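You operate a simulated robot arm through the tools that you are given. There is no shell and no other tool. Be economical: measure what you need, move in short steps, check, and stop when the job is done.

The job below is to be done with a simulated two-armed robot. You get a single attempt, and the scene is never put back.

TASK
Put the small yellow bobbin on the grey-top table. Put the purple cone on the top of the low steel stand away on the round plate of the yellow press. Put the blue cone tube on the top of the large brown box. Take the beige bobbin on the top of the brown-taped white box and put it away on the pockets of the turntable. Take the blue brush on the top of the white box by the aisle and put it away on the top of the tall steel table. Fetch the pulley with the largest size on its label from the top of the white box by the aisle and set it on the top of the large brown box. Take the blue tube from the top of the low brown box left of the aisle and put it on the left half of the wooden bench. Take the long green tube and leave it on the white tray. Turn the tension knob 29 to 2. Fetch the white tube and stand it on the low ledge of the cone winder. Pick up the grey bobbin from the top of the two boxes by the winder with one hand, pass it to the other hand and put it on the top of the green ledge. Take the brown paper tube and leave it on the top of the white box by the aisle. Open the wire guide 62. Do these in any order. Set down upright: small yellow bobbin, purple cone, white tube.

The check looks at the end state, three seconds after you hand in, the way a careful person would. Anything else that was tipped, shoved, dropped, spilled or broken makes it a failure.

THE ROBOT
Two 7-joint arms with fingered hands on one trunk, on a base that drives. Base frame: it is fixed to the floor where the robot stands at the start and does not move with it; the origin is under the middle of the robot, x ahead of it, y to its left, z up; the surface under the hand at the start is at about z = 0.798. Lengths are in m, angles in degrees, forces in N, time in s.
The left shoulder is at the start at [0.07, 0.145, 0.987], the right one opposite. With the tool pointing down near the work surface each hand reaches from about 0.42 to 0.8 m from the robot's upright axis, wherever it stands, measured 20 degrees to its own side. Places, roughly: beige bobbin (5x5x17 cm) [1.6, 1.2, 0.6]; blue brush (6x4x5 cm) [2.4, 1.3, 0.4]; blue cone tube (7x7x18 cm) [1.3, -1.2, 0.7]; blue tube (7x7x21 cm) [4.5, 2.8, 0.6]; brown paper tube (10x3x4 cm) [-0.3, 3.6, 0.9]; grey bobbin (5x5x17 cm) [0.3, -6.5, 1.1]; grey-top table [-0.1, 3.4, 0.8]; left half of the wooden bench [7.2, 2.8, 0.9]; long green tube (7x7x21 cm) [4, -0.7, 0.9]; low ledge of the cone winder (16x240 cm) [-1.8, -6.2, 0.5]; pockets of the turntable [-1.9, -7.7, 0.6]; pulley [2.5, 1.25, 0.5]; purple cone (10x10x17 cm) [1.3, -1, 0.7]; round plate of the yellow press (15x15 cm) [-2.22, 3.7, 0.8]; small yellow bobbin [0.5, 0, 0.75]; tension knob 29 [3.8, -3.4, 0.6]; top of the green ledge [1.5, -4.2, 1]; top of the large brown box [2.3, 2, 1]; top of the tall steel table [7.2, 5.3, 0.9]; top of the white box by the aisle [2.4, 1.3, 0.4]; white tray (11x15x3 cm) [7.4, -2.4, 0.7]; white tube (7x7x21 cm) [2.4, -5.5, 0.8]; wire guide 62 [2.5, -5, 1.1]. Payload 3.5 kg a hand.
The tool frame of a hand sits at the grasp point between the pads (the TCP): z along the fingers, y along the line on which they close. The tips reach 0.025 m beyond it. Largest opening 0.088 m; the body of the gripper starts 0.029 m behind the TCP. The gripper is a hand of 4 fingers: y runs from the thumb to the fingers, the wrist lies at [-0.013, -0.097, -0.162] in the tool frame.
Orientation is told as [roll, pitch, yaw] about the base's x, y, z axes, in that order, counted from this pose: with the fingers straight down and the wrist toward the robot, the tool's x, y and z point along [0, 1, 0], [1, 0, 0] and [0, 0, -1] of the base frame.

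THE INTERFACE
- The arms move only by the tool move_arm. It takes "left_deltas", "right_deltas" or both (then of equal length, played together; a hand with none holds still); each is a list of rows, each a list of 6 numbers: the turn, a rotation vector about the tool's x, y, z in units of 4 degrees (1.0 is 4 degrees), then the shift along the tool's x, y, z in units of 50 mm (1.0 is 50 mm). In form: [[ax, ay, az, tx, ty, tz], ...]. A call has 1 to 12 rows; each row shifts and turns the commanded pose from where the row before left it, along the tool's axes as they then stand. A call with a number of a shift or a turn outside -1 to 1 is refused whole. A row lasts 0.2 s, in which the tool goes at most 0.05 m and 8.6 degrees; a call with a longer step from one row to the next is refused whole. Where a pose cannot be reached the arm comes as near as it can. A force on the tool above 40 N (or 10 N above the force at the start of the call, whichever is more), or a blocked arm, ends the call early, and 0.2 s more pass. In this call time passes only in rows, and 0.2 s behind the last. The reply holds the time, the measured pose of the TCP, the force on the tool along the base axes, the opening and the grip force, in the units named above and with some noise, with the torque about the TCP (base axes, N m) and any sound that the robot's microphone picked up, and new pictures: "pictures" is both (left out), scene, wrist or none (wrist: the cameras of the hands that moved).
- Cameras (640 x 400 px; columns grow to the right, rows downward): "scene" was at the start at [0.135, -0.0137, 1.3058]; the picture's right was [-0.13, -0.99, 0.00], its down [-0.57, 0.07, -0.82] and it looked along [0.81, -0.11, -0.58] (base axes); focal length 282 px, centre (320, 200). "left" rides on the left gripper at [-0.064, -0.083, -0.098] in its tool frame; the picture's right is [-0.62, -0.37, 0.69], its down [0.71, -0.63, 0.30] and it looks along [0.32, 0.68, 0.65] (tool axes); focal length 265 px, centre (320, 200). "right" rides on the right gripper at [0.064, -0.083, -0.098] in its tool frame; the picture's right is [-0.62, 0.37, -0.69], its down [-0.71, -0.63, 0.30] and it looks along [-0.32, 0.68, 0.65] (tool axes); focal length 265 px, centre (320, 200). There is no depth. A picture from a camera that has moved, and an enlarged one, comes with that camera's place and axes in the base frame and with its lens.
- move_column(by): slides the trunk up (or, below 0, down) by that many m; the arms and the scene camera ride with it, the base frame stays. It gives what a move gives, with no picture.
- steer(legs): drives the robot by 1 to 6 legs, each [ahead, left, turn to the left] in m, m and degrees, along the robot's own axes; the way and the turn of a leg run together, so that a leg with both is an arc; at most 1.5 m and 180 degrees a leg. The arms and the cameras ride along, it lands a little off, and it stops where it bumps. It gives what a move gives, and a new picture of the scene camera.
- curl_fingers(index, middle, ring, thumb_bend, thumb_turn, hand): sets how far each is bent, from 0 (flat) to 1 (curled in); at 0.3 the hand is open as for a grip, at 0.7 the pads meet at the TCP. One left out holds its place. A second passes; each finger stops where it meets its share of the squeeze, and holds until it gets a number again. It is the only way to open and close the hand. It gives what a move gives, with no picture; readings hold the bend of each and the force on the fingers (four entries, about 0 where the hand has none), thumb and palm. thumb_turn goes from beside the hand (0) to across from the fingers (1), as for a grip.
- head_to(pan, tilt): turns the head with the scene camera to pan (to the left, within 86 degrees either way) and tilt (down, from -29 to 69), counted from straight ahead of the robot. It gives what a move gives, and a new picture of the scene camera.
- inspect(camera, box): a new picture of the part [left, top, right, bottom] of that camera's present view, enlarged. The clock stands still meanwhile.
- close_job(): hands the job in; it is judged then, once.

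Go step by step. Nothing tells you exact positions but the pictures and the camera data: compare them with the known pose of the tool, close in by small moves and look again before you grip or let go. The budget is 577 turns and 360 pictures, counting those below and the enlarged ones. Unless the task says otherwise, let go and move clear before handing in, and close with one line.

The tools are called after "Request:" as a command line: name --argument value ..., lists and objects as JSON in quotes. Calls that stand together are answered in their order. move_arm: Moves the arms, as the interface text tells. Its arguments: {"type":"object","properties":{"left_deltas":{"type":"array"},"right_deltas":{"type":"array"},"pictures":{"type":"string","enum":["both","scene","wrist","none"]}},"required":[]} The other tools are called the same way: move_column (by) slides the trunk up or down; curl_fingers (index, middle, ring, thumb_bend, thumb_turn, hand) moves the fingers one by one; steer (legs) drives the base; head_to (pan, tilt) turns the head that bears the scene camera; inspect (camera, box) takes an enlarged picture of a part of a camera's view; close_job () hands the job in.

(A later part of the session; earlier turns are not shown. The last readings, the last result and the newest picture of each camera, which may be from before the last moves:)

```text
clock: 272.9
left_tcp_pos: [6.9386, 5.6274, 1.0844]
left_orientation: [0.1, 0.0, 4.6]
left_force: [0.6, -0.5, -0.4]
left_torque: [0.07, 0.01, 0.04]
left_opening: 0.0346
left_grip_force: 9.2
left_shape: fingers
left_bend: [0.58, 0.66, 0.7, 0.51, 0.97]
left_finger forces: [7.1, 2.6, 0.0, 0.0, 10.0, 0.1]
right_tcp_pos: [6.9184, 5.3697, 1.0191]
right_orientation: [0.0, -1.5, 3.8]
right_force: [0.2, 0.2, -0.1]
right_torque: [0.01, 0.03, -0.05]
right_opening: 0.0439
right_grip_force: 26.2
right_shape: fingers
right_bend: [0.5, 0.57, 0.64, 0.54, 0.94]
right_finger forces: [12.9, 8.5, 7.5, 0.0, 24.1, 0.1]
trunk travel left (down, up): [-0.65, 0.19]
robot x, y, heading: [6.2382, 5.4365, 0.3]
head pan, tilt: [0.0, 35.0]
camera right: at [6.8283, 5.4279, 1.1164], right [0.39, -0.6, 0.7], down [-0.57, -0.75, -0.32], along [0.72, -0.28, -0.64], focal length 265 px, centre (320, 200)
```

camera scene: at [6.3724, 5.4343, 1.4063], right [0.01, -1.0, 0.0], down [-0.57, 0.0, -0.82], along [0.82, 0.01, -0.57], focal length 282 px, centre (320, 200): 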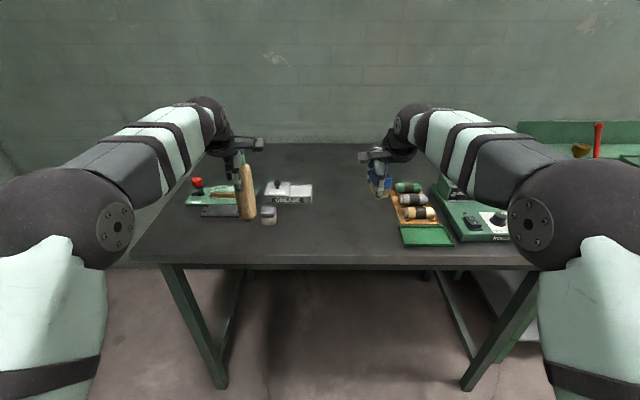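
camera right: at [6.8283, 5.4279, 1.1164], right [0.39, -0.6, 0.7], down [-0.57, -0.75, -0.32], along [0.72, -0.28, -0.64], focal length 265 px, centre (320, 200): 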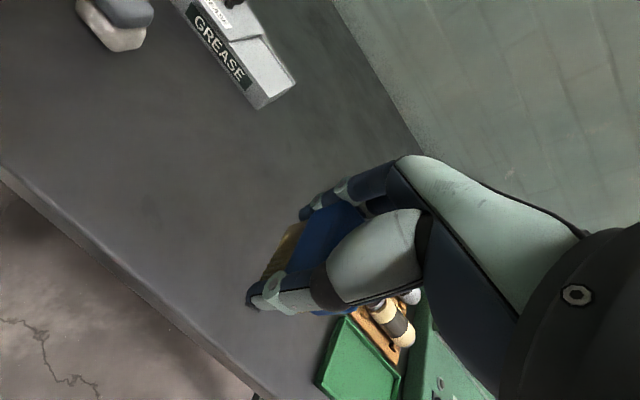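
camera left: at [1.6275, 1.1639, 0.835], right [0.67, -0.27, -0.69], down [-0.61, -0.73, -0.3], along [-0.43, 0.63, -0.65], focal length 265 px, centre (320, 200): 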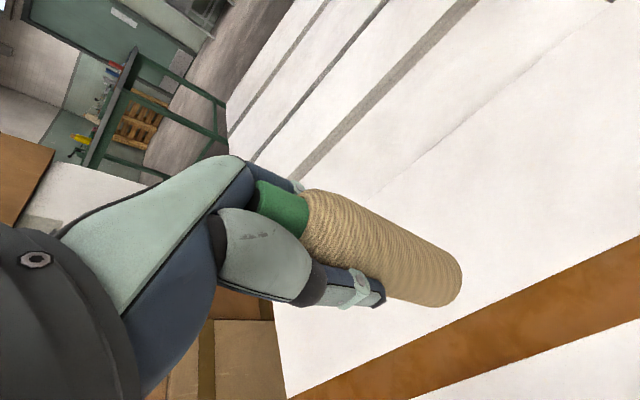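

The table's edge is nearer than I thought (x≈6.88, z≈0.88). I'll raise the left hand for safety and drive 0.1 m ahead so the brush is well on the table.

Request:
move_arm --left_deltas '[[0, 0, 0, 0, 0, -1], [0, 0, 0, 0, 0, -1], [0, 0, 0, 0, 0, -0.5]]' --pictures "none"

Request:
steer --legs '[[0.1, 0, 0]]'

Request:
move_arm --right_deltas '[[0, 0, 0, 0, 0, 0.7], [0, 0, 0, 0, 0, 0.5], [0, 0, 0, 0, 0, 0]]' --pictures "wrist"

```text
clock: 273.7
left_tcp_pos: [6.9275, 5.6323, 1.1983]
left_orientation: [0.0, 0.0, 4.8]
left_force: [-1.4, -0.2, -0.7]
left_torque: [0.03, -0.01, -0.01]
left_opening: 0.034
left_grip_force: 10.3
left_shape: fingers
left_bend: [0.58, 0.66, 0.7, 0.51, 0.97]
left_finger forces: [7.1, 2.5, 0.1, 0.0, 9.9, 0.0]
left hand out of reach, approached as far as the arm can: row 3
right_tcp_pos: [6.9157, 5.3703, 1.021]
right_orientation: [0.0, -1.5, 4.0]
right_force: [1.0, 0.3, -0.2]
right_torque: [-0.05, -0.04, -0.02]
right_opening: 0.0441
right_grip_force: 26.8
right_shape: fingers
right_bend: [0.5, 0.57, 0.64, 0.54, 0.94]
right_finger forces: [12.9, 8.4, 7.5, 0.1, 24.2, 0.0]
trunk travel left (down, up): [-0.65, 0.19]
robot x, y, heading: [6.2386, 5.4364, 0.1]
head pan, tilt: [0.0, 35.0]
```

```text
clock: 274.9
left_tcp_pos: [7.0283, 5.6312, 1.1982]
left_orientation: [0.0, -0.1, 4.6]
left_force: [0.4, -0.8, -0.5]
left_torque: [-0.03, -0.01, 0.0]
left_opening: 0.0341
left_grip_force: 9.8
left_shape: fingers
left_bend: [0.58, 0.66, 0.7, 0.51, 0.97]
left_finger forces: [7.1, 2.5, 0.0, 0.1, 9.8, 0.0]
right_tcp_pos: [7.0164, 5.3713, 1.0215]
right_orientation: [0.0, -1.5, 3.8]
right_force: [0.3, -0.2, -1.3]
right_torque: [0.0, 0.02, -0.01]
right_opening: 0.0439
right_grip_force: 27.0
right_shape: fingers
right_bend: [0.5, 0.57, 0.64, 0.54, 0.94]
right_finger forces: [13.0, 8.3, 7.6, 0.1, 24.1, 0.1]
trunk travel left (down, up): [-0.65, 0.19]
robot x, y, heading: [6.3378, 5.438, 0.2]
head pan, tilt: [0.0, 35.0]
camera scene: at [6.4719, 5.4347, 1.4064], right [0.01, -1.0, 0.0], down [-0.57, 0.0, -0.82], along [0.82, 0.0, -0.57], focal length 282 px, centre (320, 200)
```

scene: 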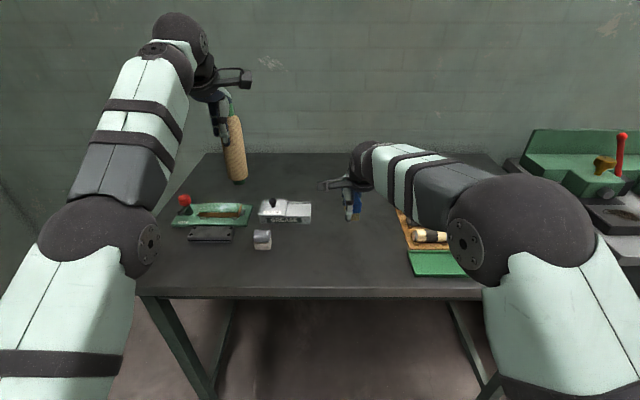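

```text
clock: 275.7
left_tcp_pos: [7.0291, 5.6319, 1.197]
left_orientation: [0.1, -0.1, 4.5]
left_force: [-0.4, -0.7, 0.1]
left_torque: [0.0, -0.03, 0.01]
left_opening: 0.0344
left_grip_force: 10.4
left_shape: fingers
left_bend: [0.58, 0.66, 0.7, 0.51, 0.97]
left_finger forces: [7.0, 2.5, 0.0, 0.0, 9.8, 0.0]
right_tcp_pos: [7.0202, 5.3717, 0.9606]
right_orientation: [0.0, -1.6, 3.8]
right_force: [0.6, -0.4, -0.1]
right_torque: [0.02, 0.02, 0.01]
right_opening: 0.0441
right_grip_force: 26.0
right_shape: fingers
right_bend: [0.5, 0.57, 0.64, 0.54, 0.94]
right_finger forces: [12.9, 8.3, 7.6, 0.0, 24.2, 0.0]
trunk travel left (down, up): [-0.65, 0.19]
robot x, y, heading: [6.3338, 5.4367, 0.5]
head pan, tilt: [0.0, 35.0]
camera right: at [6.9289, 5.4287, 1.0572], right [0.39, -0.6, 0.7], down [-0.57, -0.75, -0.32], along [0.72, -0.28, -0.64], focal length 265 px, centre (320, 200)
```

right: 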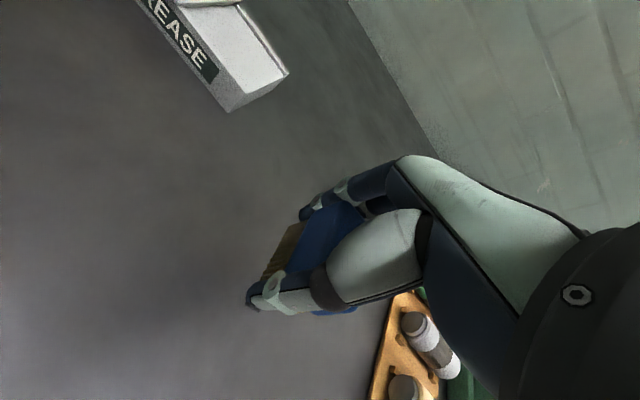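

Lowering gently to contact.

Request:
move_arm --right_deltas '[[0, 0, 0, 0, 0, 0.3], [0, 0, 0, 0, 0, 0.2], [0, 0, 0, 0, 0, 0.15], [0, 0, 0, 0, 0, 0]]' --pictures "wrist"

```text
clock: 276.7
left_tcp_pos: [7.0293, 5.6316, 1.1977]
left_orientation: [0.0, -0.1, 4.6]
left_force: [-0.7, -0.7, -1.6]
left_torque: [0.01, -0.03, 0.0]
left_opening: 0.0342
left_grip_force: 10.1
left_shape: fingers
left_bend: [0.58, 0.66, 0.7, 0.51, 0.97]
left_finger forces: [7.0, 2.5, 0.0, 0.1, 9.8, 0.0]
right_tcp_pos: [7.0186, 5.372, 0.9274]
right_orientation: [0.0, -1.5, 3.8]
right_force: [0.8, -0.7, -1.1]
right_torque: [-0.02, -0.02, 0.0]
right_opening: 0.0439
right_grip_force: 26.0
right_shape: fingers
right_bend: [0.5, 0.57, 0.64, 0.54, 0.94]
right_finger forces: [12.8, 8.2, 7.5, 0.0, 24.1, 0.1]
trunk travel left (down, up): [-0.65, 0.19]
robot x, y, heading: [6.3364, 5.4346, 0.2]
head pan, tilt: [0.0, 35.0]
camera right: at [6.9294, 5.4298, 1.0246], right [0.39, -0.59, 0.7], down [-0.57, -0.75, -0.32], along [0.72, -0.28, -0.64], focal length 265 px, centre (320, 200)
```

right: 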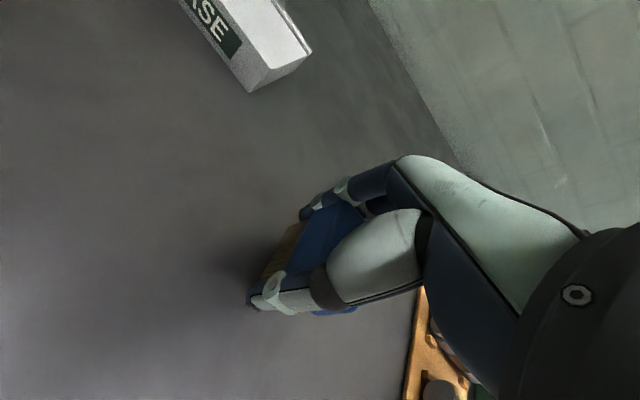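

Request:
move_arm --right_deltas '[[0, 0, 0, 0, 0, 0.12], [0, 0, 0, 0, 0, 0.12], [0, 0, 0, 0, 0, 0]]' --pictures "none"

```text
clock: 277.5
left_tcp_pos: [7.0295, 5.6311, 1.1995]
left_orientation: [0.0, 0.0, 4.6]
left_force: [-0.5, 0.0, -1.0]
left_torque: [0.0, -0.02, -0.01]
left_opening: 0.0344
left_grip_force: 10.2
left_shape: fingers
left_bend: [0.58, 0.66, 0.7, 0.51, 0.97]
left_finger forces: [7.1, 2.5, 0.1, 0.0, 9.9, 0.0]
right_tcp_pos: [7.0194, 5.3714, 0.9178]
right_orientation: [-0.1, -1.5, 3.7]
right_force: [0.7, -1.0, -1.0]
right_torque: [-0.02, 0.01, 0.02]
right_opening: 0.0437
right_grip_force: 26.2
right_shape: fingers
right_bend: [0.5, 0.57, 0.64, 0.54, 0.94]
right_finger forces: [12.9, 8.3, 7.4, 0.1, 24.3, 0.1]
trunk travel left (down, up): [-0.65, 0.19]
robot x, y, heading: [6.3374, 5.4361, 0.2]
head pan, tilt: [0.0, 35.0]
```

Request:
move_arm --right_deltas '[[0, 0, 0, 0, 0, 0.12], [0, 0, 0, 0, 0, 0.1], [0, 0, 0, 0, 0, 0]]' --pictures "none"

```text
clock: 278.3
left_tcp_pos: [7.0237, 5.6322, 1.2006]
left_orientation: [0.0, -0.3, 4.6]
left_force: [0.2, 0.1, -0.7]
left_torque: [0.01, -0.03, 0.04]
left_opening: 0.034
left_grip_force: 10.0
left_shape: fingers
left_bend: [0.58, 0.66, 0.7, 0.51, 0.97]
left_finger forces: [7.0, 2.5, 0.0, 0.0, 9.8, 0.0]
right_tcp_pos: [7.0178, 5.3712, 0.9134]
right_orientation: [0.0, -2.4, 3.6]
right_force: [2.4, -0.7, 25.2]
right_torque: [-0.14, -0.68, 0.01]
right_opening: 0.0435
right_grip_force: 29.4
right_shape: fingers
right_bend: [0.5, 0.56, 0.64, 0.55, 0.94]
right_finger forces: [14.8, 10.5, 7.9, 0.0, 26.3, 0.1]
trunk travel left (down, up): [-0.65, 0.19]
robot x, y, heading: [6.3398, 5.4366, 0.5]
head pan, tilt: [0.0, 35.0]
```

Contact at TCP 0.913. I'll ease up, open and withdraw.

Request:
move_arm --right_deltas '[[0, 0, 0, 0, 0, -0.08]]' --pictures "none"

Request:
curl_fingers --hand "right" --index 0.3 --middle 0.3 --ring 0.3 --thumb_bend 0.3

Request:
move_arm --right_deltas '[[0, 0, 0, 0, 0, -0.5], [0, 0, 0, 0, 0, -0.9], [0, 0, 0, 0, 0, -1], [0, 0, 0, 0, 0, -0.8]]' --pictures "scene"

```text
clock: 278.7
left_tcp_pos: [7.0257, 5.6321, 1.2009]
left_orientation: [0.0, -0.2, 4.6]
left_force: [-0.4, 0.5, -0.8]
left_torque: [0.03, -0.05, -0.01]
left_opening: 0.0345
left_grip_force: 10.0
left_shape: fingers
left_bend: [0.58, 0.66, 0.7, 0.51, 0.97]
left_finger forces: [7.0, 2.6, 0.0, 0.1, 9.8, 0.0]
right_tcp_pos: [7.0182, 5.3711, 0.9136]
right_orientation: [0.1, -2.1, 3.8]
right_force: [5.2, -0.2, 19.6]
right_torque: [-0.15, -0.63, -0.01]
right_opening: 0.0434
right_grip_force: 29.0
right_shape: fingers
right_bend: [0.5, 0.56, 0.64, 0.56, 0.94]
right_finger forces: [15.4, 10.5, 8.0, 0.1, 24.9, 0.0]
trunk travel left (down, up): [-0.65, 0.19]
robot x, y, heading: [6.337, 5.4371, 0.3]
head pan, tilt: [0.0, 35.0]
```

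```text
clock: 279.7
left_tcp_pos: [7.0289, 5.6314, 1.1994]
left_orientation: [0.0, -0.2, 4.6]
left_force: [0.0, -0.5, -0.9]
left_torque: [0.03, -0.02, 0.01]
left_opening: 0.0342
left_grip_force: 9.5
left_shape: fingers
left_bend: [0.58, 0.66, 0.7, 0.51, 0.97]
left_finger forces: [7.1, 2.4, 0.0, 0.0, 9.8, 0.0]
right_tcp_pos: [7.0188, 5.3716, 0.9083]
right_orientation: [0.0, -1.5, 3.8]
right_force: [0.9, -0.9, 0.1]
right_torque: [0.01, -0.02, -0.01]
right_opening: 0.0849
right_grip_force: 0.1
right_shape: fingers
right_bend: [0.3, 0.3, 0.3, 0.3, 0.97]
right_finger forces: [0.1, 0.1, 0.0, 0.1, 0.0, 0.0]
trunk travel left (down, up): [-0.65, 0.19]
robot x, y, heading: [6.3369, 5.4371, 0.4]
head pan, tilt: [0.0, 35.0]
```

```text
clock: 280.7
left_tcp_pos: [7.0283, 5.632, 1.198]
left_orientation: [0.0, -0.1, 4.6]
left_force: [-0.5, 0.3, -2.2]
left_torque: [0.0, 0.0, 0.03]
left_opening: 0.034
left_grip_force: 9.5
left_shape: fingers
left_bend: [0.58, 0.66, 0.7, 0.51, 0.97]
left_finger forces: [7.0, 2.5, 0.0, 0.0, 9.9, 0.0]
right_tcp_pos: [7.0138, 5.371, 1.0692]
right_orientation: [0.0, -1.4, 3.9]
right_force: [0.1, 0.0, -0.1]
right_torque: [-0.02, 0.01, 0.06]
right_opening: 0.085
right_grip_force: 0.0
right_shape: fingers
right_bend: [0.3, 0.3, 0.3, 0.3, 0.97]
right_finger forces: [0.0, 0.1, 0.0, 0.0, 0.0, 0.0]
trunk travel left (down, up): [-0.65, 0.19]
robot x, y, heading: [6.3396, 5.4363, 0.4]
head pan, tilt: [0.0, 35.0]
camera scene: at [6.4723, 5.435, 1.4062], right [0.01, -1.0, 0.0], down [-0.57, 0.0, -0.82], along [0.82, 0.0, -0.57], focal length 282 px, centre (320, 200)
```

scene: 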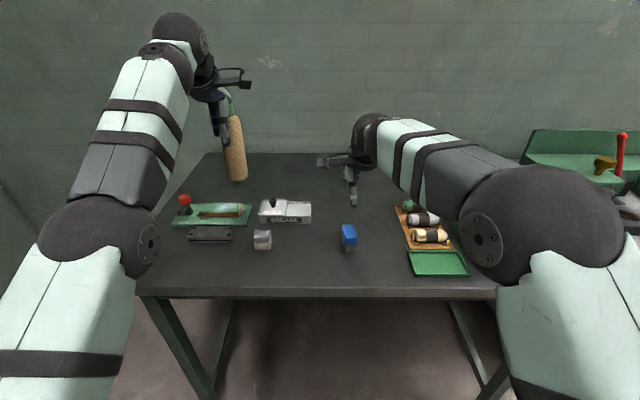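

The brush stands on the steel table. Now to the low brown box at (4.5, 2.8), approaching from the north.

Request:
steer --legs '[[-1.0, 0, 0], [0, 0, -90.3], [0, -0.85, 0], [0.9, 0, 0]]'

```text
clock: 298.2
left_tcp_pos: [4.6448, 3.8321, 1.1971]
left_orientation: [0.0, 0.0, -86.7]
left_force: [-0.3, -0.1, -0.7]
left_torque: [-0.02, 0.01, -0.02]
left_opening: 0.0337
left_grip_force: 9.1
left_shape: fingers
left_bend: [0.59, 0.67, 0.7, 0.52, 0.97]
left_finger forces: [6.5, 2.4, 0.1, 0.0, 9.1, 0.1]
right_tcp_pos: [4.3841, 3.8504, 1.0696]
right_orientation: [-0.1, -1.6, -87.3]
right_force: [0.7, 0.0, -0.7]
right_torque: [0.0, 0.0, -0.03]
right_opening: 0.085
right_grip_force: 0.1
right_shape: fingers
right_bend: [0.3, 0.3, 0.3, 0.3, 0.97]
right_finger forces: [0.0, 0.1, 0.0, 0.0, 0.1, 0.0]
trunk travel left (down, up): [-0.65, 0.19]
robot x, y, heading: [4.4634, 4.5291, -90.9]
head pan, tilt: [0.0, 35.0]
camera scene: at [4.4594, 4.3859, 1.4062], right [-1.0, 0.02, 0.0], down [0.01, 0.57, -0.82], along [-0.01, -0.82, -0.57], focal length 282 px, centre (320, 200)
```

scene: 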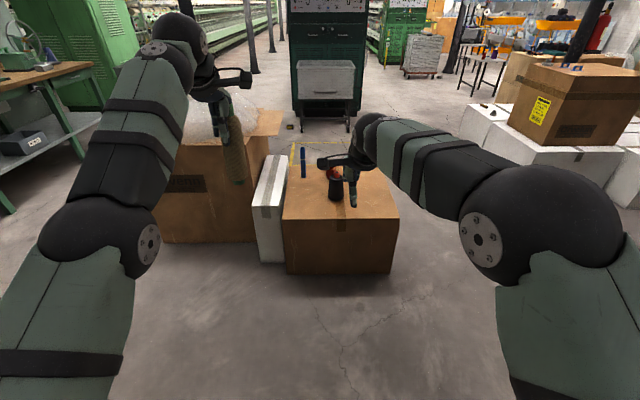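

The blue tube is nearer the box's south edge, so I'll go round by the west lane and approach from the south.

Request:
steer --legs '[[0, -1.0, 0], [1.5, 0, 0], [1.15, 0, 0], [0, 1.08, 0], [0, 0, 180]]'

Request:
head_to --pan 0 --tilt 45

```text
clock: 328.5
left_tcp_pos: [4.372, 2.5596, 1.1978]
left_orientation: [0.1, -0.1, 96.9]
left_force: [0.6, 0.1, -1.1]
left_torque: [0.02, 0.0, 0.03]
left_opening: 0.0325
left_grip_force: 8.8
left_shape: fingers
left_bend: [0.59, 0.67, 0.7, 0.52, 0.97]
left_finger forces: [6.4, 2.2, 0.0, 0.0, 8.5, 0.0]
right_tcp_pos: [4.6327, 2.5576, 1.0692]
right_orientation: [0.0, -1.5, 96.2]
right_force: [-0.5, 0.6, 0.1]
right_torque: [-0.02, -0.01, -0.02]
right_opening: 0.085
right_grip_force: 0.1
right_shape: fingers
right_bend: [0.3, 0.3, 0.3, 0.3, 0.97]
right_finger forces: [0.0, 0.0, 0.0, 0.0, 0.2, 0.0]
trunk travel left (down, up): [-0.65, 0.19]
robot x, y, heading: [4.5973, 1.8791, 93.0]
head pan, tilt: [0.0, 35.0]
camera scene: at [4.5861, 2.0131, 1.4062], right [1.0, 0.05, 0.0], down [0.03, -0.57, -0.82], along [-0.04, 0.82, -0.57], focal length 282 px, centre (320, 200)
```

scene: 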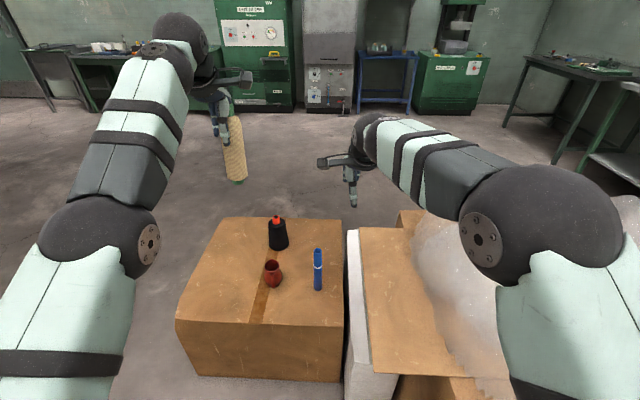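

```text
clock: 329.3
left_tcp_pos: [4.371, 2.559, 1.1986]
left_orientation: [0.0, -0.1, 96.9]
left_force: [1.1, 0.0, -1.2]
left_torque: [0.04, 0.01, 0.01]
left_opening: 0.0324
left_grip_force: 8.5
left_shape: fingers
left_bend: [0.59, 0.67, 0.7, 0.52, 0.97]
left_finger forces: [6.3, 2.2, 0.1, 0.0, 8.5, 0.0]
right_tcp_pos: [4.6325, 2.557, 1.0693]
right_orientation: [-0.1, -1.6, 96.2]
right_force: [-0.2, 0.4, 0.6]
right_torque: [0.01, -0.01, 0.02]
right_opening: 0.085
right_grip_force: 0.1
right_shape: fingers
right_bend: [0.3, 0.3, 0.3, 0.3, 0.97]
right_finger forces: [0.0, 0.0, 0.1, 0.0, 0.1, 0.0]
trunk travel left (down, up): [-0.65, 0.19]
robot x, y, heading: [4.6001, 1.8811, 92.6]
head pan, tilt: [0.0, 45.0]
camera scene: at [4.5863, 2.0064, 1.3914], right [1.0, 0.05, 0.0], down [0.03, -0.71, -0.71], along [-0.03, 0.71, -0.71], focal length 282 px, centre (320, 200)
```

scene: 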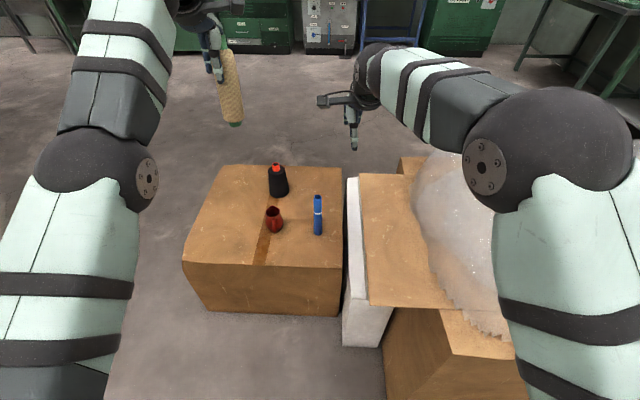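

Blue tube at about (4.55, 2.715), top ≈0.70. I'll tighten the left grip, step in, and lower the trunk.

Request:
curl_fingers --hand "left" --index 0.78 --middle 0.78 --ring 0.78 --thumb_bend 0.7

Request:
steer --legs '[[0.13, 0.07, 0]]'

Request:
move_column --by -0.25

Request:
move_arm --right_deltas '[[0, 0, 0.5, 0, 0, 0]]' --pictures "wrist"

```text
clock: 330.3
left_tcp_pos: [4.37, 2.5604, 1.1993]
left_orientation: [0.0, 0.0, 96.8]
left_force: [-0.1, 0.1, -0.6]
left_torque: [0.01, 0.0, 0.01]
left_opening: 0.032
left_grip_force: 15.9
left_shape: fingers
left_bend: [0.71, 0.75, 0.78, 0.5, 0.94]
left_finger forces: [8.9, 9.3, 0.0, 0.0, 14.9, 0.0]
right_tcp_pos: [4.6322, 2.5577, 1.0694]
right_orientation: [0.0, -1.5, 96.2]
right_force: [-0.5, -1.0, -0.7]
right_torque: [-0.02, 0.02, -0.01]
right_opening: 0.0848
right_grip_force: 0.0
right_shape: fingers
right_bend: [0.3, 0.3, 0.3, 0.3, 0.97]
right_finger forces: [0.1, 0.0, 0.1, 0.1, 0.1, 0.1]
trunk travel left (down, up): [-0.65, 0.19]
robot x, y, heading: [4.5969, 1.8737, 92.7]
head pan, tilt: [0.0, 45.0]
```

```text
clock: 331.6
left_tcp_pos: [4.2947, 2.6842, 1.2005]
left_orientation: [0.0, -0.2, 97.1]
left_force: [0.1, 0.0, -1.1]
left_torque: [-0.01, 0.0, 0.03]
left_opening: 0.0318
left_grip_force: 16.2
left_shape: fingers
left_bend: [0.71, 0.75, 0.78, 0.5, 0.94]
left_finger forces: [9.0, 9.2, 0.0, 0.1, 15.0, 0.0]
right_tcp_pos: [4.5569, 2.682, 1.0698]
right_orientation: [0.1, -1.6, 96.3]
right_force: [0.1, 0.4, -1.0]
right_torque: [-0.01, -0.01, 0.02]
right_opening: 0.0851
right_grip_force: 0.0
right_shape: fingers
right_bend: [0.3, 0.3, 0.3, 0.3, 0.97]
right_finger forces: [0.0, 0.0, 0.1, 0.0, 0.0, 0.0]
trunk travel left (down, up): [-0.65, 0.19]
robot x, y, heading: [4.5198, 1.9958, 92.9]
head pan, tilt: [0.0, 45.0]
camera scene: at [4.5116, 2.1302, 1.3916], right [1.0, 0.05, 0.0], down [0.03, -0.71, -0.71], along [-0.04, 0.71, -0.71], focal length 282 px, centre (320, 200)
```

scene: 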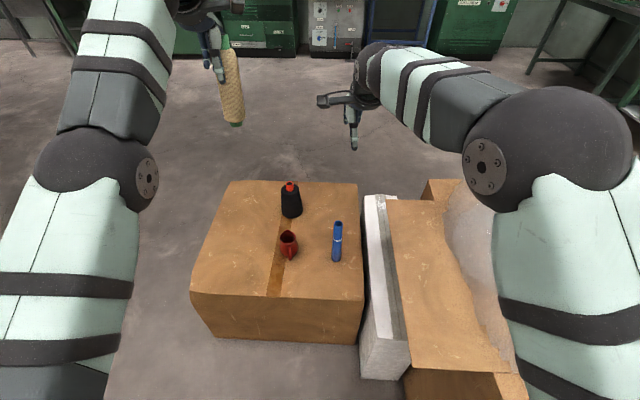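

```text
clock: 334.2
left_tcp_pos: [4.2937, 2.6846, 0.949]
left_orientation: [-0.1, -0.1, 97.0]
left_force: [-0.4, 0.4, -1.1]
left_torque: [0.0, 0.02, 0.04]
left_opening: 0.0319
left_grip_force: 16.7
left_shape: fingers
left_bend: [0.71, 0.75, 0.78, 0.5, 0.94]
left_finger forces: [8.9, 9.2, 0.0, 0.0, 15.0, 0.0]
right_tcp_pos: [4.5555, 2.6828, 0.821]
right_orientation: [0.1, -1.5, 96.3]
right_force: [-0.1, -0.2, 0.2]
right_torque: [-0.02, -0.03, -0.03]
right_opening: 0.085
right_grip_force: 0.0
right_shape: fingers
right_bend: [0.3, 0.3, 0.3, 0.3, 0.97]
right_finger forces: [0.1, 0.1, 0.0, 0.1, 0.1, 0.0]
trunk travel left (down, up): [-0.4, 0.44]
robot x, y, heading: [4.5226, 2.0042, 92.9]
head pan, tilt: [0.0, 45.0]
```

```text
clock: 334.6
left_tcp_pos: [4.2948, 2.6849, 0.9483]
left_orientation: [-0.1, -0.1, 97.0]
left_force: [-0.3, -0.1, -1.0]
left_torque: [0.01, -0.01, 0.0]
left_opening: 0.0321
left_grip_force: 16.2
left_shape: fingers
left_bend: [0.71, 0.75, 0.78, 0.5, 0.94]
left_finger forces: [8.9, 9.0, 0.1, 0.0, 15.0, 0.1]
right_tcp_pos: [4.5554, 2.6824, 0.8208]
right_orientation: [0.0, -1.6, 94.2]
right_force: [-0.5, -1.0, 0.7]
right_torque: [-0.04, -0.02, 0.02]
right_opening: 0.085
right_grip_force: 0.1
right_shape: fingers
right_bend: [0.3, 0.3, 0.3, 0.3, 0.97]
right_finger forces: [0.0, 0.0, 0.0, 0.0, 0.0, 0.0]
trunk travel left (down, up): [-0.4, 0.44]
robot x, y, heading: [4.5215, 2.0001, 92.7]
head pan, tilt: [0.0, 45.0]
camera right: at [4.498, 2.5919, 0.9166], right [0.59, 0.4, 0.7], down [0.76, -0.57, -0.32], along [0.27, 0.72, -0.64], focal length 265 px, centre (320, 200)
```

right: 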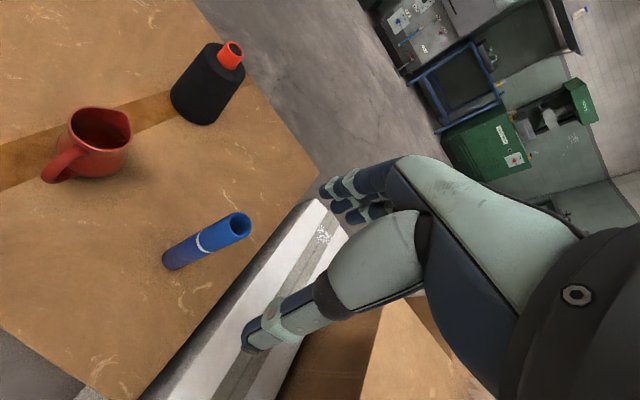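

Tube top at (4.536, 2.722, 0.698), ~2.8 cm wide. I'll move over, descend and close.

Request:
move_arm --right_deltas '[[0, 0, 0, 0.32, 0.83, 0], [0.15, 0, 0, 0, 0, 0.95], [0, 0, 0, 0, 0, 0.95], [0, 0, 0, 0, 0, 0.95], [0, 0, 0, 0, 0, 0]]' --pictures "wrist"

```text
clock: 335.8
left_tcp_pos: [4.2941, 2.6855, 0.9485]
left_orientation: [0.2, -0.1, 97.0]
left_force: [0.1, -0.4, -0.3]
left_torque: [0.01, 0.03, 0.02]
left_opening: 0.0318
left_grip_force: 16.3
left_shape: fingers
left_bend: [0.71, 0.75, 0.78, 0.5, 0.94]
left_finger forces: [8.9, 9.0, 0.1, 0.0, 15.1, 0.1]
right_tcp_pos: [4.5371, 2.7237, 0.6793]
right_orientation: [0.0, -0.8, 94.3]
right_force: [-0.3, 0.0, -0.2]
right_torque: [0.0, -0.01, 0.01]
right_opening: 0.0846
right_grip_force: 0.2
right_shape: fingers
right_bend: [0.3, 0.3, 0.3, 0.3, 0.97]
right_finger forces: [0.1, 0.1, 0.0, 0.0, 0.0, 0.0]
trunk travel left (down, up): [-0.4, 0.44]
robot x, y, heading: [4.5204, 2.0022, 92.7]
head pan, tilt: [0.0, 45.0]
camera right: at [4.479, 2.6335, 0.7763], right [0.59, 0.4, 0.7], down [0.76, -0.57, -0.31], along [0.27, 0.72, -0.64], focal length 265 px, centre (320, 200)
```

right: 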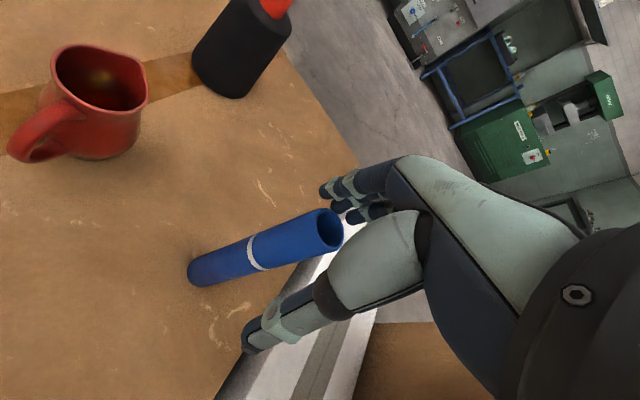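

Request:
move_arm --right_deltas '[[0, 0, 0, 0.1, 0, 0.25], [0, 0, 0, 0, 0, 0]]' --pictures "none"

Request:
curl_fingers --hand "right" --index 0.75 --middle 0.75 --ring 0.75 --thumb_bend 0.7

Request:
move_arm --right_deltas '[[0, 0, 0, 0, 0, -0.4], [0, 0, 0, 0, 0, -0.8], [0, 0, 0, 0, 0, -1], [0, 0, 0, 0, 0, -1]]' --pictures "wrist"

```text
clock: 336.4
left_tcp_pos: [4.2938, 2.6848, 0.9481]
left_orientation: [-0.1, -0.1, 97.1]
left_force: [0.5, 0.0, -1.3]
left_torque: [0.04, 0.0, -0.01]
left_opening: 0.032
left_grip_force: 16.6
left_shape: fingers
left_bend: [0.71, 0.75, 0.78, 0.5, 0.94]
left_finger forces: [8.9, 8.9, 0.1, 0.1, 15.0, 0.0]
right_tcp_pos: [4.5312, 2.7258, 0.6665]
right_orientation: [0.0, -0.8, 94.3]
right_force: [0.1, 0.4, -0.2]
right_torque: [0.0, 0.0, -0.03]
right_opening: 0.0852
right_grip_force: 0.1
right_shape: fingers
right_bend: [0.3, 0.3, 0.3, 0.3, 0.97]
right_finger forces: [0.0, 0.0, 0.1, 0.0, 0.0, 0.0]
trunk travel left (down, up): [-0.4, 0.44]
robot x, y, heading: [4.5203, 2.0026, 92.7]
head pan, tilt: [0.0, 45.0]
```

```text
clock: 337.4
left_tcp_pos: [4.2955, 2.686, 0.9474]
left_orientation: [-0.1, -0.1, 97.0]
left_force: [0.6, -0.3, -1.7]
left_torque: [0.02, -0.01, 0.02]
left_opening: 0.0317
left_grip_force: 16.4
left_shape: fingers
left_bend: [0.71, 0.75, 0.78, 0.5, 0.94]
left_finger forces: [8.9, 9.0, 0.0, 0.0, 15.0, 0.0]
right_tcp_pos: [4.531, 2.7256, 0.6661]
right_orientation: [0.0, -0.8, 94.3]
right_force: [0.0, -0.8, -0.6]
right_torque: [0.02, -0.01, -0.05]
right_opening: 0.0
right_grip_force: 0.0
right_shape: fingers
right_bend: [0.74, 0.75, 0.75, 0.68, 0.97]
right_finger forces: [0.0, 0.0, 0.1, 0.0, 0.0, 0.1]
trunk travel left (down, up): [-0.4, 0.44]
robot x, y, heading: [4.5226, 2.0028, 92.9]
head pan, tilt: [0.0, 45.0]
```

```text
clock: 338.4
left_tcp_pos: [4.2951, 2.6852, 0.9484]
left_orientation: [0.0, -0.1, 96.9]
left_force: [0.8, -1.2, -1.3]
left_torque: [0.0, 0.02, -0.02]
left_opening: 0.0317
left_grip_force: 16.1
left_shape: fingers
left_bend: [0.71, 0.75, 0.78, 0.5, 0.94]
left_finger forces: [8.9, 8.9, 0.0, 0.0, 14.9, 0.0]
right_tcp_pos: [4.5307, 2.721, 0.8256]
right_orientation: [0.0, -0.8, 94.3]
right_force: [-0.2, 0.6, 0.7]
right_torque: [0.01, -0.02, -0.02]
right_opening: 0.0
right_grip_force: 0.1
right_shape: fingers
right_bend: [0.74, 0.75, 0.75, 0.68, 0.97]
right_finger forces: [0.0, 0.0, 0.1, 0.0, 0.1, 0.1]
trunk travel left (down, up): [-0.4, 0.44]
robot x, y, heading: [4.5234, 2.0053, 92.7]
head pan, tilt: [0.0, 45.0]
camera right: at [4.4738, 2.6327, 0.9244], right [0.59, 0.4, 0.7], down [0.76, -0.57, -0.31], along [0.27, 0.72, -0.64], focal length 265 px, centre (320, 200)
```

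right: 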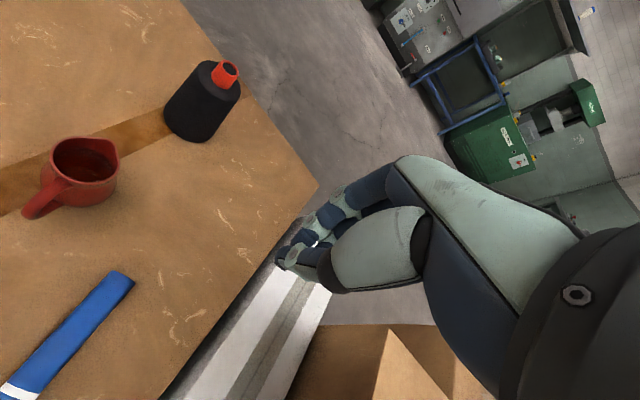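

The grip missed and the tube has tipped over onto the box; its top was lower and further than I judged. Let me look at where it lies.

Request:
curl_fingers --hand "right" --index 0.35 --middle 0.35 --ring 0.35 --thumb_bend 0.33

Request:
inspect --camera "scene" --box '[160, 160, 480, 360]'

```text
clock: 339.4
left_tcp_pos: [4.2938, 2.6861, 0.9485]
left_orientation: [-0.1, -0.1, 97.0]
left_force: [0.0, 0.7, -0.3]
left_torque: [0.0, 0.01, 0.01]
left_opening: 0.032
left_grip_force: 16.7
left_shape: fingers
left_bend: [0.71, 0.75, 0.78, 0.5, 0.94]
left_finger forces: [8.9, 9.0, 0.0, 0.0, 15.0, 0.0]
right_tcp_pos: [4.5313, 2.723, 0.8259]
right_orientation: [0.0, -0.9, 94.3]
right_force: [1.1, -0.3, 0.0]
right_torque: [-0.01, -0.01, 0.01]
right_opening: 0.0759
right_grip_force: 0.1
right_shape: fingers
right_bend: [0.35, 0.35, 0.35, 0.33, 0.97]
right_finger forces: [0.1, 0.1, 0.1, 0.0, 0.0, 0.0]
trunk travel left (down, up): [-0.4, 0.44]
robot x, y, heading: [4.5202, 2.0022, 92.8]
head pan, tilt: [0.0, 45.0]
```

```text
2.00 times, centred on (320, 260) of scene
camera zoom: at [4.5107, 2.1319, 1.1414], right [1.0, 0.05, 0.0], down [0.03, -0.71, -0.71], along [-0.03, 0.71, -0.71], focal length 564 px, centre (320, 80)
```

zoom: 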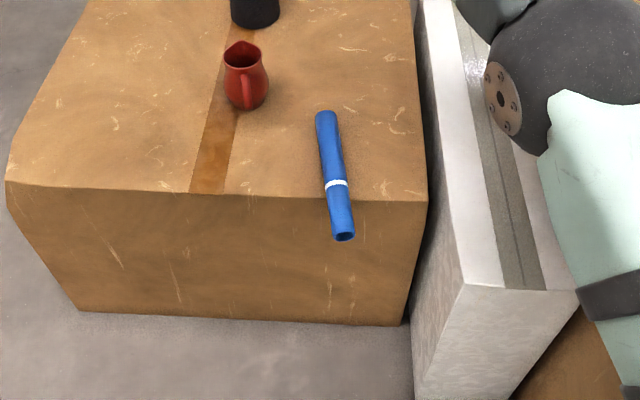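

The tube lies along y on the box with its near end overhanging; centre about (4.507, 2.63), box top ≈0.44. I must grip it across x, so I'll turn the right hand about 95° while still high.

Request:
move_arm --right_deltas '[[0, 0, -1, 0.23, -0.65, 0], [0, 0, -1, 0.23, -0.65, 0], [0, 0, -1, 0, 0, 0], [0, 0, -1, 0, 0, 0], [0, 0, -1, 0, 0, 0], [0, 0, -1, 0, 0, 0], [0, 0, -1, 0, 0, 0], [0, 0, -1, 0, 0, 0], [0, 0, -1, 0, 0, 0], [0, 0, -1, 0, 0, 0], [0, 0, -1, 0, 0, 0], [0, 0, -1, 0, 0, 0]]' --left_deltas '[[0, 0, 0, 0.6, 0, -0.3], [0, 0, 0, 0.6, 0, -0.3], [0, 0, 0, 0, 0, 0], [0, 0, 0, 0, 0, 0], [0, 0, 0, 0, 0, 0], [0, 0, 0, 0, 0, 0], [0, 0, 0, 0, 0, 0], [0, 0, 0, 0, 0, 0], [0, 0, 0, 0, 0, 0], [0, 0, 0, 0, 0, 0], [0, 0, 0, 0, 0, 0], [0, 0, 0, 0, 0, 0]]' --pictures "none"

Request:
move_arm --right_deltas '[[0, 0, -1, 0, 0, 0], [0, 0, -1, 0, 0, 0], [0, 0, -1, 0, 0, 0], [0, 0, -1, 0, 0, 0], [0, 0, -1, 0, 0, 0], [0, 0, -1, 0, 0, 0], [0, 0, -1, 0, 0, 0], [0, 0, -1, 0, 0, 0], [0, 0, -1, 0, 0, 0], [0, 0, -1, 0, 0, 0], [0, 0, -1, 0, 0, 0], [0, 0, -0.7, 0, 0, 0]]' --pictures "both"

```text
clock: 342.0
left_tcp_pos: [4.2353, 2.6634, 0.9725]
left_orientation: [0.0, -0.2, 97.0]
left_force: [-0.6, -0.9, -1.2]
left_torque: [0.01, 0.0, 0.0]
left_opening: 0.0319
left_grip_force: 16.1
left_shape: fingers
left_bend: [0.71, 0.76, 0.78, 0.5, 0.94]
left_finger forces: [8.8, 9.0, 0.0, 0.0, 14.5, 0.1]
left hand out of reach, approached as far as the arm can: row 1, 2
right_tcp_pos: [4.5146, 2.6562, 0.8238]
right_orientation: [-0.6, -0.7, 142.3]
right_force: [0.4, -0.2, 0.9]
right_torque: [-0.02, 0.03, 0.0]
right_opening: 0.0761
right_grip_force: 0.1
right_shape: fingers
right_bend: [0.35, 0.35, 0.35, 0.33, 0.97]
right_finger forces: [0.0, 0.0, 0.0, 0.0, 0.0, 0.1]
trunk travel left (down, up): [-0.4, 0.44]
robot x, y, heading: [4.5178, 2.0041, 92.7]
head pan, tilt: [0.0, 45.0]
```

```text
clock: 344.1
left_tcp_pos: [4.235, 2.6628, 0.971]
left_orientation: [-0.1, -0.1, 97.1]
left_force: [0.3, -0.1, -0.9]
left_torque: [-0.01, -0.01, -0.02]
left_opening: 0.0318
left_grip_force: 15.9
left_shape: fingers
left_bend: [0.71, 0.76, 0.78, 0.5, 0.94]
left_finger forces: [8.8, 8.8, 0.1, 0.1, 14.5, 0.0]
right_tcp_pos: [4.5151, 2.6346, 0.8246]
right_orientation: [-1.0, -0.4, 178.8]
right_force: [-13.0, 1.3, -12.2]
right_torque: [0.65, -0.29, -0.77]
right_opening: 0.0758
right_grip_force: 0.1
right_shape: fingers
right_bend: [0.35, 0.35, 0.35, 0.33, 0.97]
right_finger forces: [0.0, 0.0, 0.0, 0.0, 0.0, 0.0]
right hand out of reach, approached as far as the arm can: row 7, 8, 9, 10
trunk travel left (down, up): [-0.4, 0.44]
robot x, y, heading: [4.518, 2.0023, 92.6]
head pan, tilt: [0.0, 45.0]
stopped in row 10 (right hand): the force on the tool passed its limit at 71 N (the readings are from after the stop); the commanded pose is now the measured one
camera scene: at [4.5107, 2.1319, 1.1414], right [1.0, 0.05, 0.0], down [0.03, -0.71, -0.71], along [-0.03, 0.71, -0.71], focal length 282 px, centre (320, 200)
camera right: at [4.5978, 2.567, 0.9208], right [-0.35, 0.62, 0.7], down [0.64, 0.7, -0.3], along [-0.68, 0.35, -0.64], focal length 265 px, centre (320, 200)
```

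scene: 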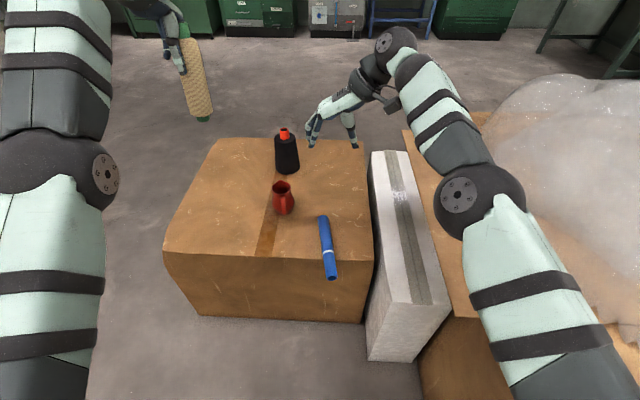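
right: 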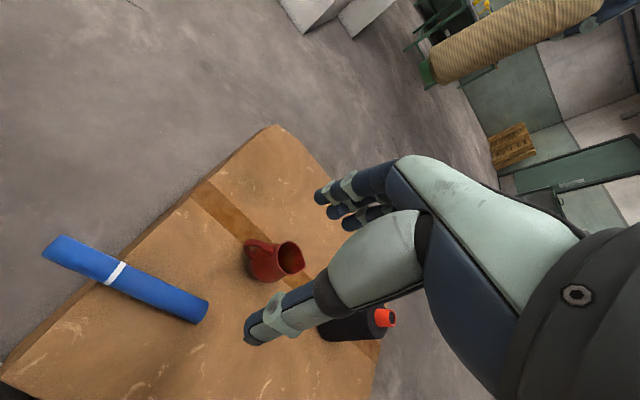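

The arm got blocked in this rotated pose. A better way is to stand to the south-west at heading 45°, where the needed wrist turn is small. I'll rotate the hand back first.

Request:
move_arm --right_deltas '[[0, 0, 1, 0, 0, 0], [0, 0, 1, 0, 0, -0.3], [0, 0, 1, 0, 0, -0.3], [0, 0, 1, 0, 0, -0.3], [0, 0, 1, 0, 0, 0], [0, 0, 1, 0, 0, 0], [0, 0, 1, 0, 0, 0], [0, 0, 1, 0, 0, 0], [0, 0, 1, 0, 0, 0], [0, 0, 1, 0, 0, 0], [0, 0, 1, 0, 0, 0], [0, 0, 1, 0, 0, 0]]' --pictures "none"

Request:
move_arm --right_deltas '[[0, 0, 1, 0, 0, 0], [0, 0, 1, 0, 0, 0], [0, 0, 1, 0, 0, 0], [0, 0, 1, 0, 0, 0], [0, 0, 1, 0, 0, 0], [0, 0, 1, 0, 0, 0], [0, 0, 1, 0, 0, 0], [0, 0, 1, 0, 0, 0], [0, 0, 1, 0, 0, 0], [0, 0, 1, 0, 0, 0]]' --pictures "none"

Request:
steer --legs '[[-0.4, 0, 0], [0, 0.62, 0], [0, 0, -47.7], [0.3, 0.05, 0]]'

```text
clock: 346.7
left_tcp_pos: [4.2359, 2.6625, 0.9715]
left_orientation: [0.0, -0.1, 96.9]
left_force: [-0.1, -0.1, -1.6]
left_torque: [0.01, 0.04, -0.01]
left_opening: 0.0319
left_grip_force: 16.1
left_shape: fingers
left_bend: [0.71, 0.76, 0.78, 0.5, 0.94]
left_finger forces: [8.8, 8.8, 0.0, 0.0, 14.5, 0.1]
right_tcp_pos: [4.516, 2.6338, 0.8679]
right_orientation: [-0.4, -0.8, 130.7]
right_force: [0.0, -0.1, 0.3]
right_torque: [-0.02, 0.04, -0.04]
right_opening: 0.0762
right_grip_force: 0.1
right_shape: fingers
right_bend: [0.35, 0.35, 0.35, 0.33, 0.97]
right_finger forces: [0.1, 0.0, 0.0, 0.1, 0.0, 0.0]
trunk travel left (down, up): [-0.4, 0.44]
robot x, y, heading: [4.5198, 2.0034, 92.9]
head pan, tilt: [0.0, 45.0]
```

```text
clock: 348.9
left_tcp_pos: [4.2368, 2.6642, 0.9725]
left_orientation: [-0.2, -0.1, 97.0]
left_force: [0.3, -0.8, -0.9]
left_torque: [0.0, 0.02, 0.02]
left_opening: 0.0315
left_grip_force: 15.5
left_shape: fingers
left_bend: [0.71, 0.76, 0.78, 0.5, 0.94]
left_finger forces: [8.8, 8.8, 0.0, 0.1, 14.6, 0.0]
right_tcp_pos: [4.5146, 2.6339, 0.8681]
right_orientation: [0.3, -0.8, 90.6]
right_force: [-0.1, 0.3, 0.6]
right_torque: [-0.01, -0.04, 0.0]
right_opening: 0.0759
right_grip_force: 0.1
right_shape: fingers
right_bend: [0.35, 0.35, 0.35, 0.33, 0.97]
right_finger forces: [0.0, 0.0, 0.1, 0.0, 0.0, 0.0]
trunk travel left (down, up): [-0.4, 0.44]
robot x, y, heading: [4.5182, 2.0038, 92.9]
head pan, tilt: [0.0, 45.0]
```

```text
clock: 358.4
left_tcp_pos: [4.3957, 2.4757, 0.9719]
left_orientation: [-0.1, -0.2, 49.2]
left_force: [-0.8, 0.5, -1.0]
left_torque: [-0.01, 0.02, -0.02]
left_opening: 0.0313
left_grip_force: 14.8
left_shape: fingers
left_bend: [0.71, 0.76, 0.78, 0.5, 0.94]
left_finger forces: [8.7, 8.5, 0.0, 0.0, 13.8, 0.0]
right_tcp_pos: [4.5624, 2.2488, 0.868]
right_orientation: [0.3, -0.9, 43.1]
right_force: [-0.8, -0.6, 0.2]
right_torque: [0.01, 0.01, 0.02]
right_opening: 0.0758
right_grip_force: 0.0
right_shape: fingers
right_bend: [0.35, 0.35, 0.35, 0.33, 0.97]
right_finger forces: [0.0, 0.0, 0.0, 0.0, 0.1, 0.0]
trunk travel left (down, up): [-0.4, 0.44]
robot x, y, heading: [4.0969, 1.8248, 45.0]
head pan, tilt: [0.0, 45.0]
camera scene: at [4.1887, 1.9121, 1.1413], right [0.71, -0.71, 0.0], down [-0.5, -0.5, -0.71], along [0.5, 0.5, -0.71], focal length 282 px, centre (320, 200)
```

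scene: 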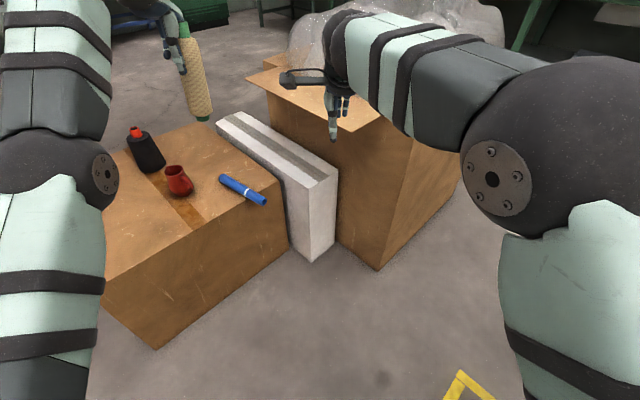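

The tube's centre is at (4.51, 2.627). I'll step to the box's south-west corner and align the right hand across the tube.

Request:
steer --legs '[[0.147, 0.383, 0]]'

Request:
move_arm --right_deltas '[[0, 0, 1, 0, 0, 0], [0, 0, 1, 0, 0, 0], [0, 0, 1, 0, 0, 0], [0, 0, 1, 0, 0, 0], [0, 0, 1, 0, 0, 0], [0, 0, 1, 0, 0, 0], [0, 0, 1, 0, 0, 0], [0, 0, 1, 0, 0, 0], [0, 0, 0.5, 0, 0, 0]]' --pictures "wrist"

```text
clock: 360.9
left_tcp_pos: [4.2264, 2.8515, 0.9715]
left_orientation: [-0.1, -0.1, 49.3]
left_force: [0.1, 0.4, -1.1]
left_torque: [0.01, 0.0, -0.05]
left_opening: 0.0318
left_grip_force: 15.1
left_shape: fingers
left_bend: [0.71, 0.76, 0.78, 0.5, 0.94]
left_finger forces: [8.5, 8.4, 0.0, 0.1, 13.9, 0.1]
right_tcp_pos: [4.3928, 2.6251, 0.8679]
right_orientation: [0.3, -0.8, 43.1]
right_force: [0.4, 0.4, 0.2]
right_torque: [-0.03, 0.0, 0.03]
right_opening: 0.0761
right_grip_force: 0.0
right_shape: fingers
right_bend: [0.35, 0.35, 0.35, 0.33, 0.97]
right_finger forces: [0.0, 0.0, 0.1, 0.0, 0.0, 0.0]
trunk travel left (down, up): [-0.4, 0.44]
robot x, y, heading: [3.9274, 2.1933, 45.2]
head pan, tilt: [0.0, 45.0]
camera scene: at [4.0191, 2.2874, 1.1413], right [0.71, -0.71, 0.0], down [-0.5, -0.5, -0.71], along [0.5, 0.5, -0.71], focal length 282 px, centre (320, 200)
```

scene: 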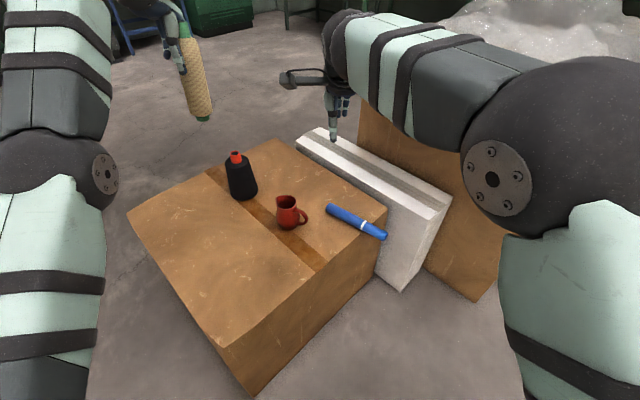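

```text
clock: 363.1
left_tcp_pos: [4.2267, 2.8491, 0.9703]
left_orientation: [-0.1, -0.1, 49.2]
left_force: [0.2, -0.5, -1.6]
left_torque: [0.01, -0.01, -0.03]
left_opening: 0.0316
left_grip_force: 14.8
left_shape: fingers
left_bend: [0.71, 0.76, 0.78, 0.5, 0.94]
left_finger forces: [8.6, 8.3, 0.2, 0.0, 13.9, 0.1]
right_tcp_pos: [4.4187, 2.5781, 0.854]
right_orientation: [3.0, 2.3, 5.8]
right_force: [0.3, 0.6, -0.5]
right_torque: [-0.01, 0.04, -0.01]
right_opening: 0.0762
right_grip_force: 0.0
right_shape: fingers
right_bend: [0.35, 0.35, 0.35, 0.33, 0.97]
right_finger forces: [0.0, 0.0, 0.0, 0.1, 0.1, 0.0]
right hand out of reach, approached as far as the arm can: row 6, 7, 9
trunk travel left (down, up): [-0.4, 0.44]
robot x, y, heading: [3.9286, 2.1967, 45.1]
head pan, tilt: [0.0, 45.0]
stopped in row 9 (right hand): the arm was blocked; the commanded pose is now the measured one
camera right: at [4.3346, 2.6283, 0.9595], right [0.46, -0.61, 0.65], down [-0.57, -0.76, -0.32], along [0.68, -0.22, -0.7], focal length 265 px, centre (320, 200)
```

right: 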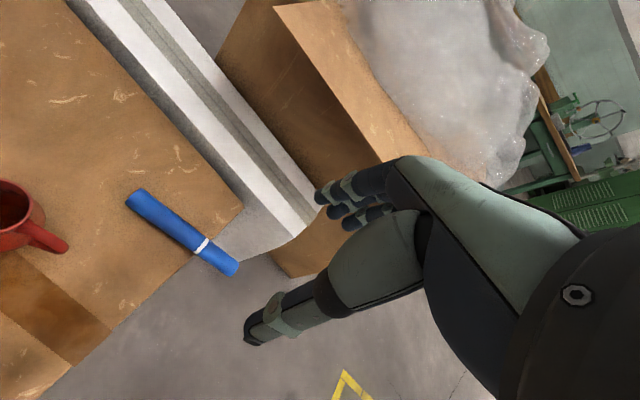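

Request:
move_arm --right_deltas '[[0, 0, 0, 0.36, 0.63, 0], [0, 0, 0, 0.36, 0.63, 0], [0, 0, 0, 0.36, 0.63, 0], [0, 0, 0, 0, 0, 0]]' --pictures "wrist"

```text
clock: 364.1
left_tcp_pos: [4.227, 2.8505, 0.9725]
left_orientation: [-0.1, -0.1, 49.3]
left_force: [-0.4, 0.0, -1.3]
left_torque: [0.02, 0.01, -0.01]
left_opening: 0.0316
left_grip_force: 15.8
left_shape: fingers
left_bend: [0.71, 0.76, 0.78, 0.5, 0.94]
left_finger forces: [8.6, 8.1, 0.0, 0.0, 13.9, 0.0]
right_tcp_pos: [4.48, 2.6246, 0.8473]
right_orientation: [2.6, 2.0, 6.1]
right_force: [0.1, 0.7, -0.1]
right_torque: [0.02, -0.05, 0.01]
right_opening: 0.0763
right_grip_force: 0.1
right_shape: fingers
right_bend: [0.35, 0.35, 0.35, 0.33, 0.97]
right_finger forces: [0.0, 0.0, 0.1, 0.0, 0.0, 0.0]
right hand out of reach, approached as far as the arm can: row 3
trunk travel left (down, up): [-0.4, 0.44]
robot x, y, heading: [3.9296, 2.1956, 44.9]
head pan, tilt: [0.0, 45.0]
camera right: at [4.3947, 2.6741, 0.9528], right [0.46, -0.61, 0.65], down [-0.56, -0.76, -0.32], along [0.69, -0.22, -0.69], focal length 265 px, centre (320, 200)
```

right: 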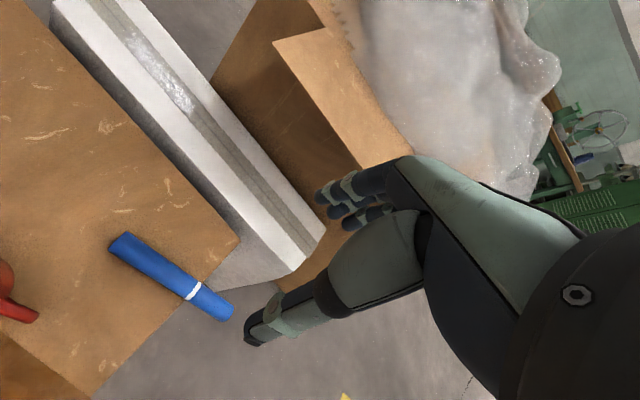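

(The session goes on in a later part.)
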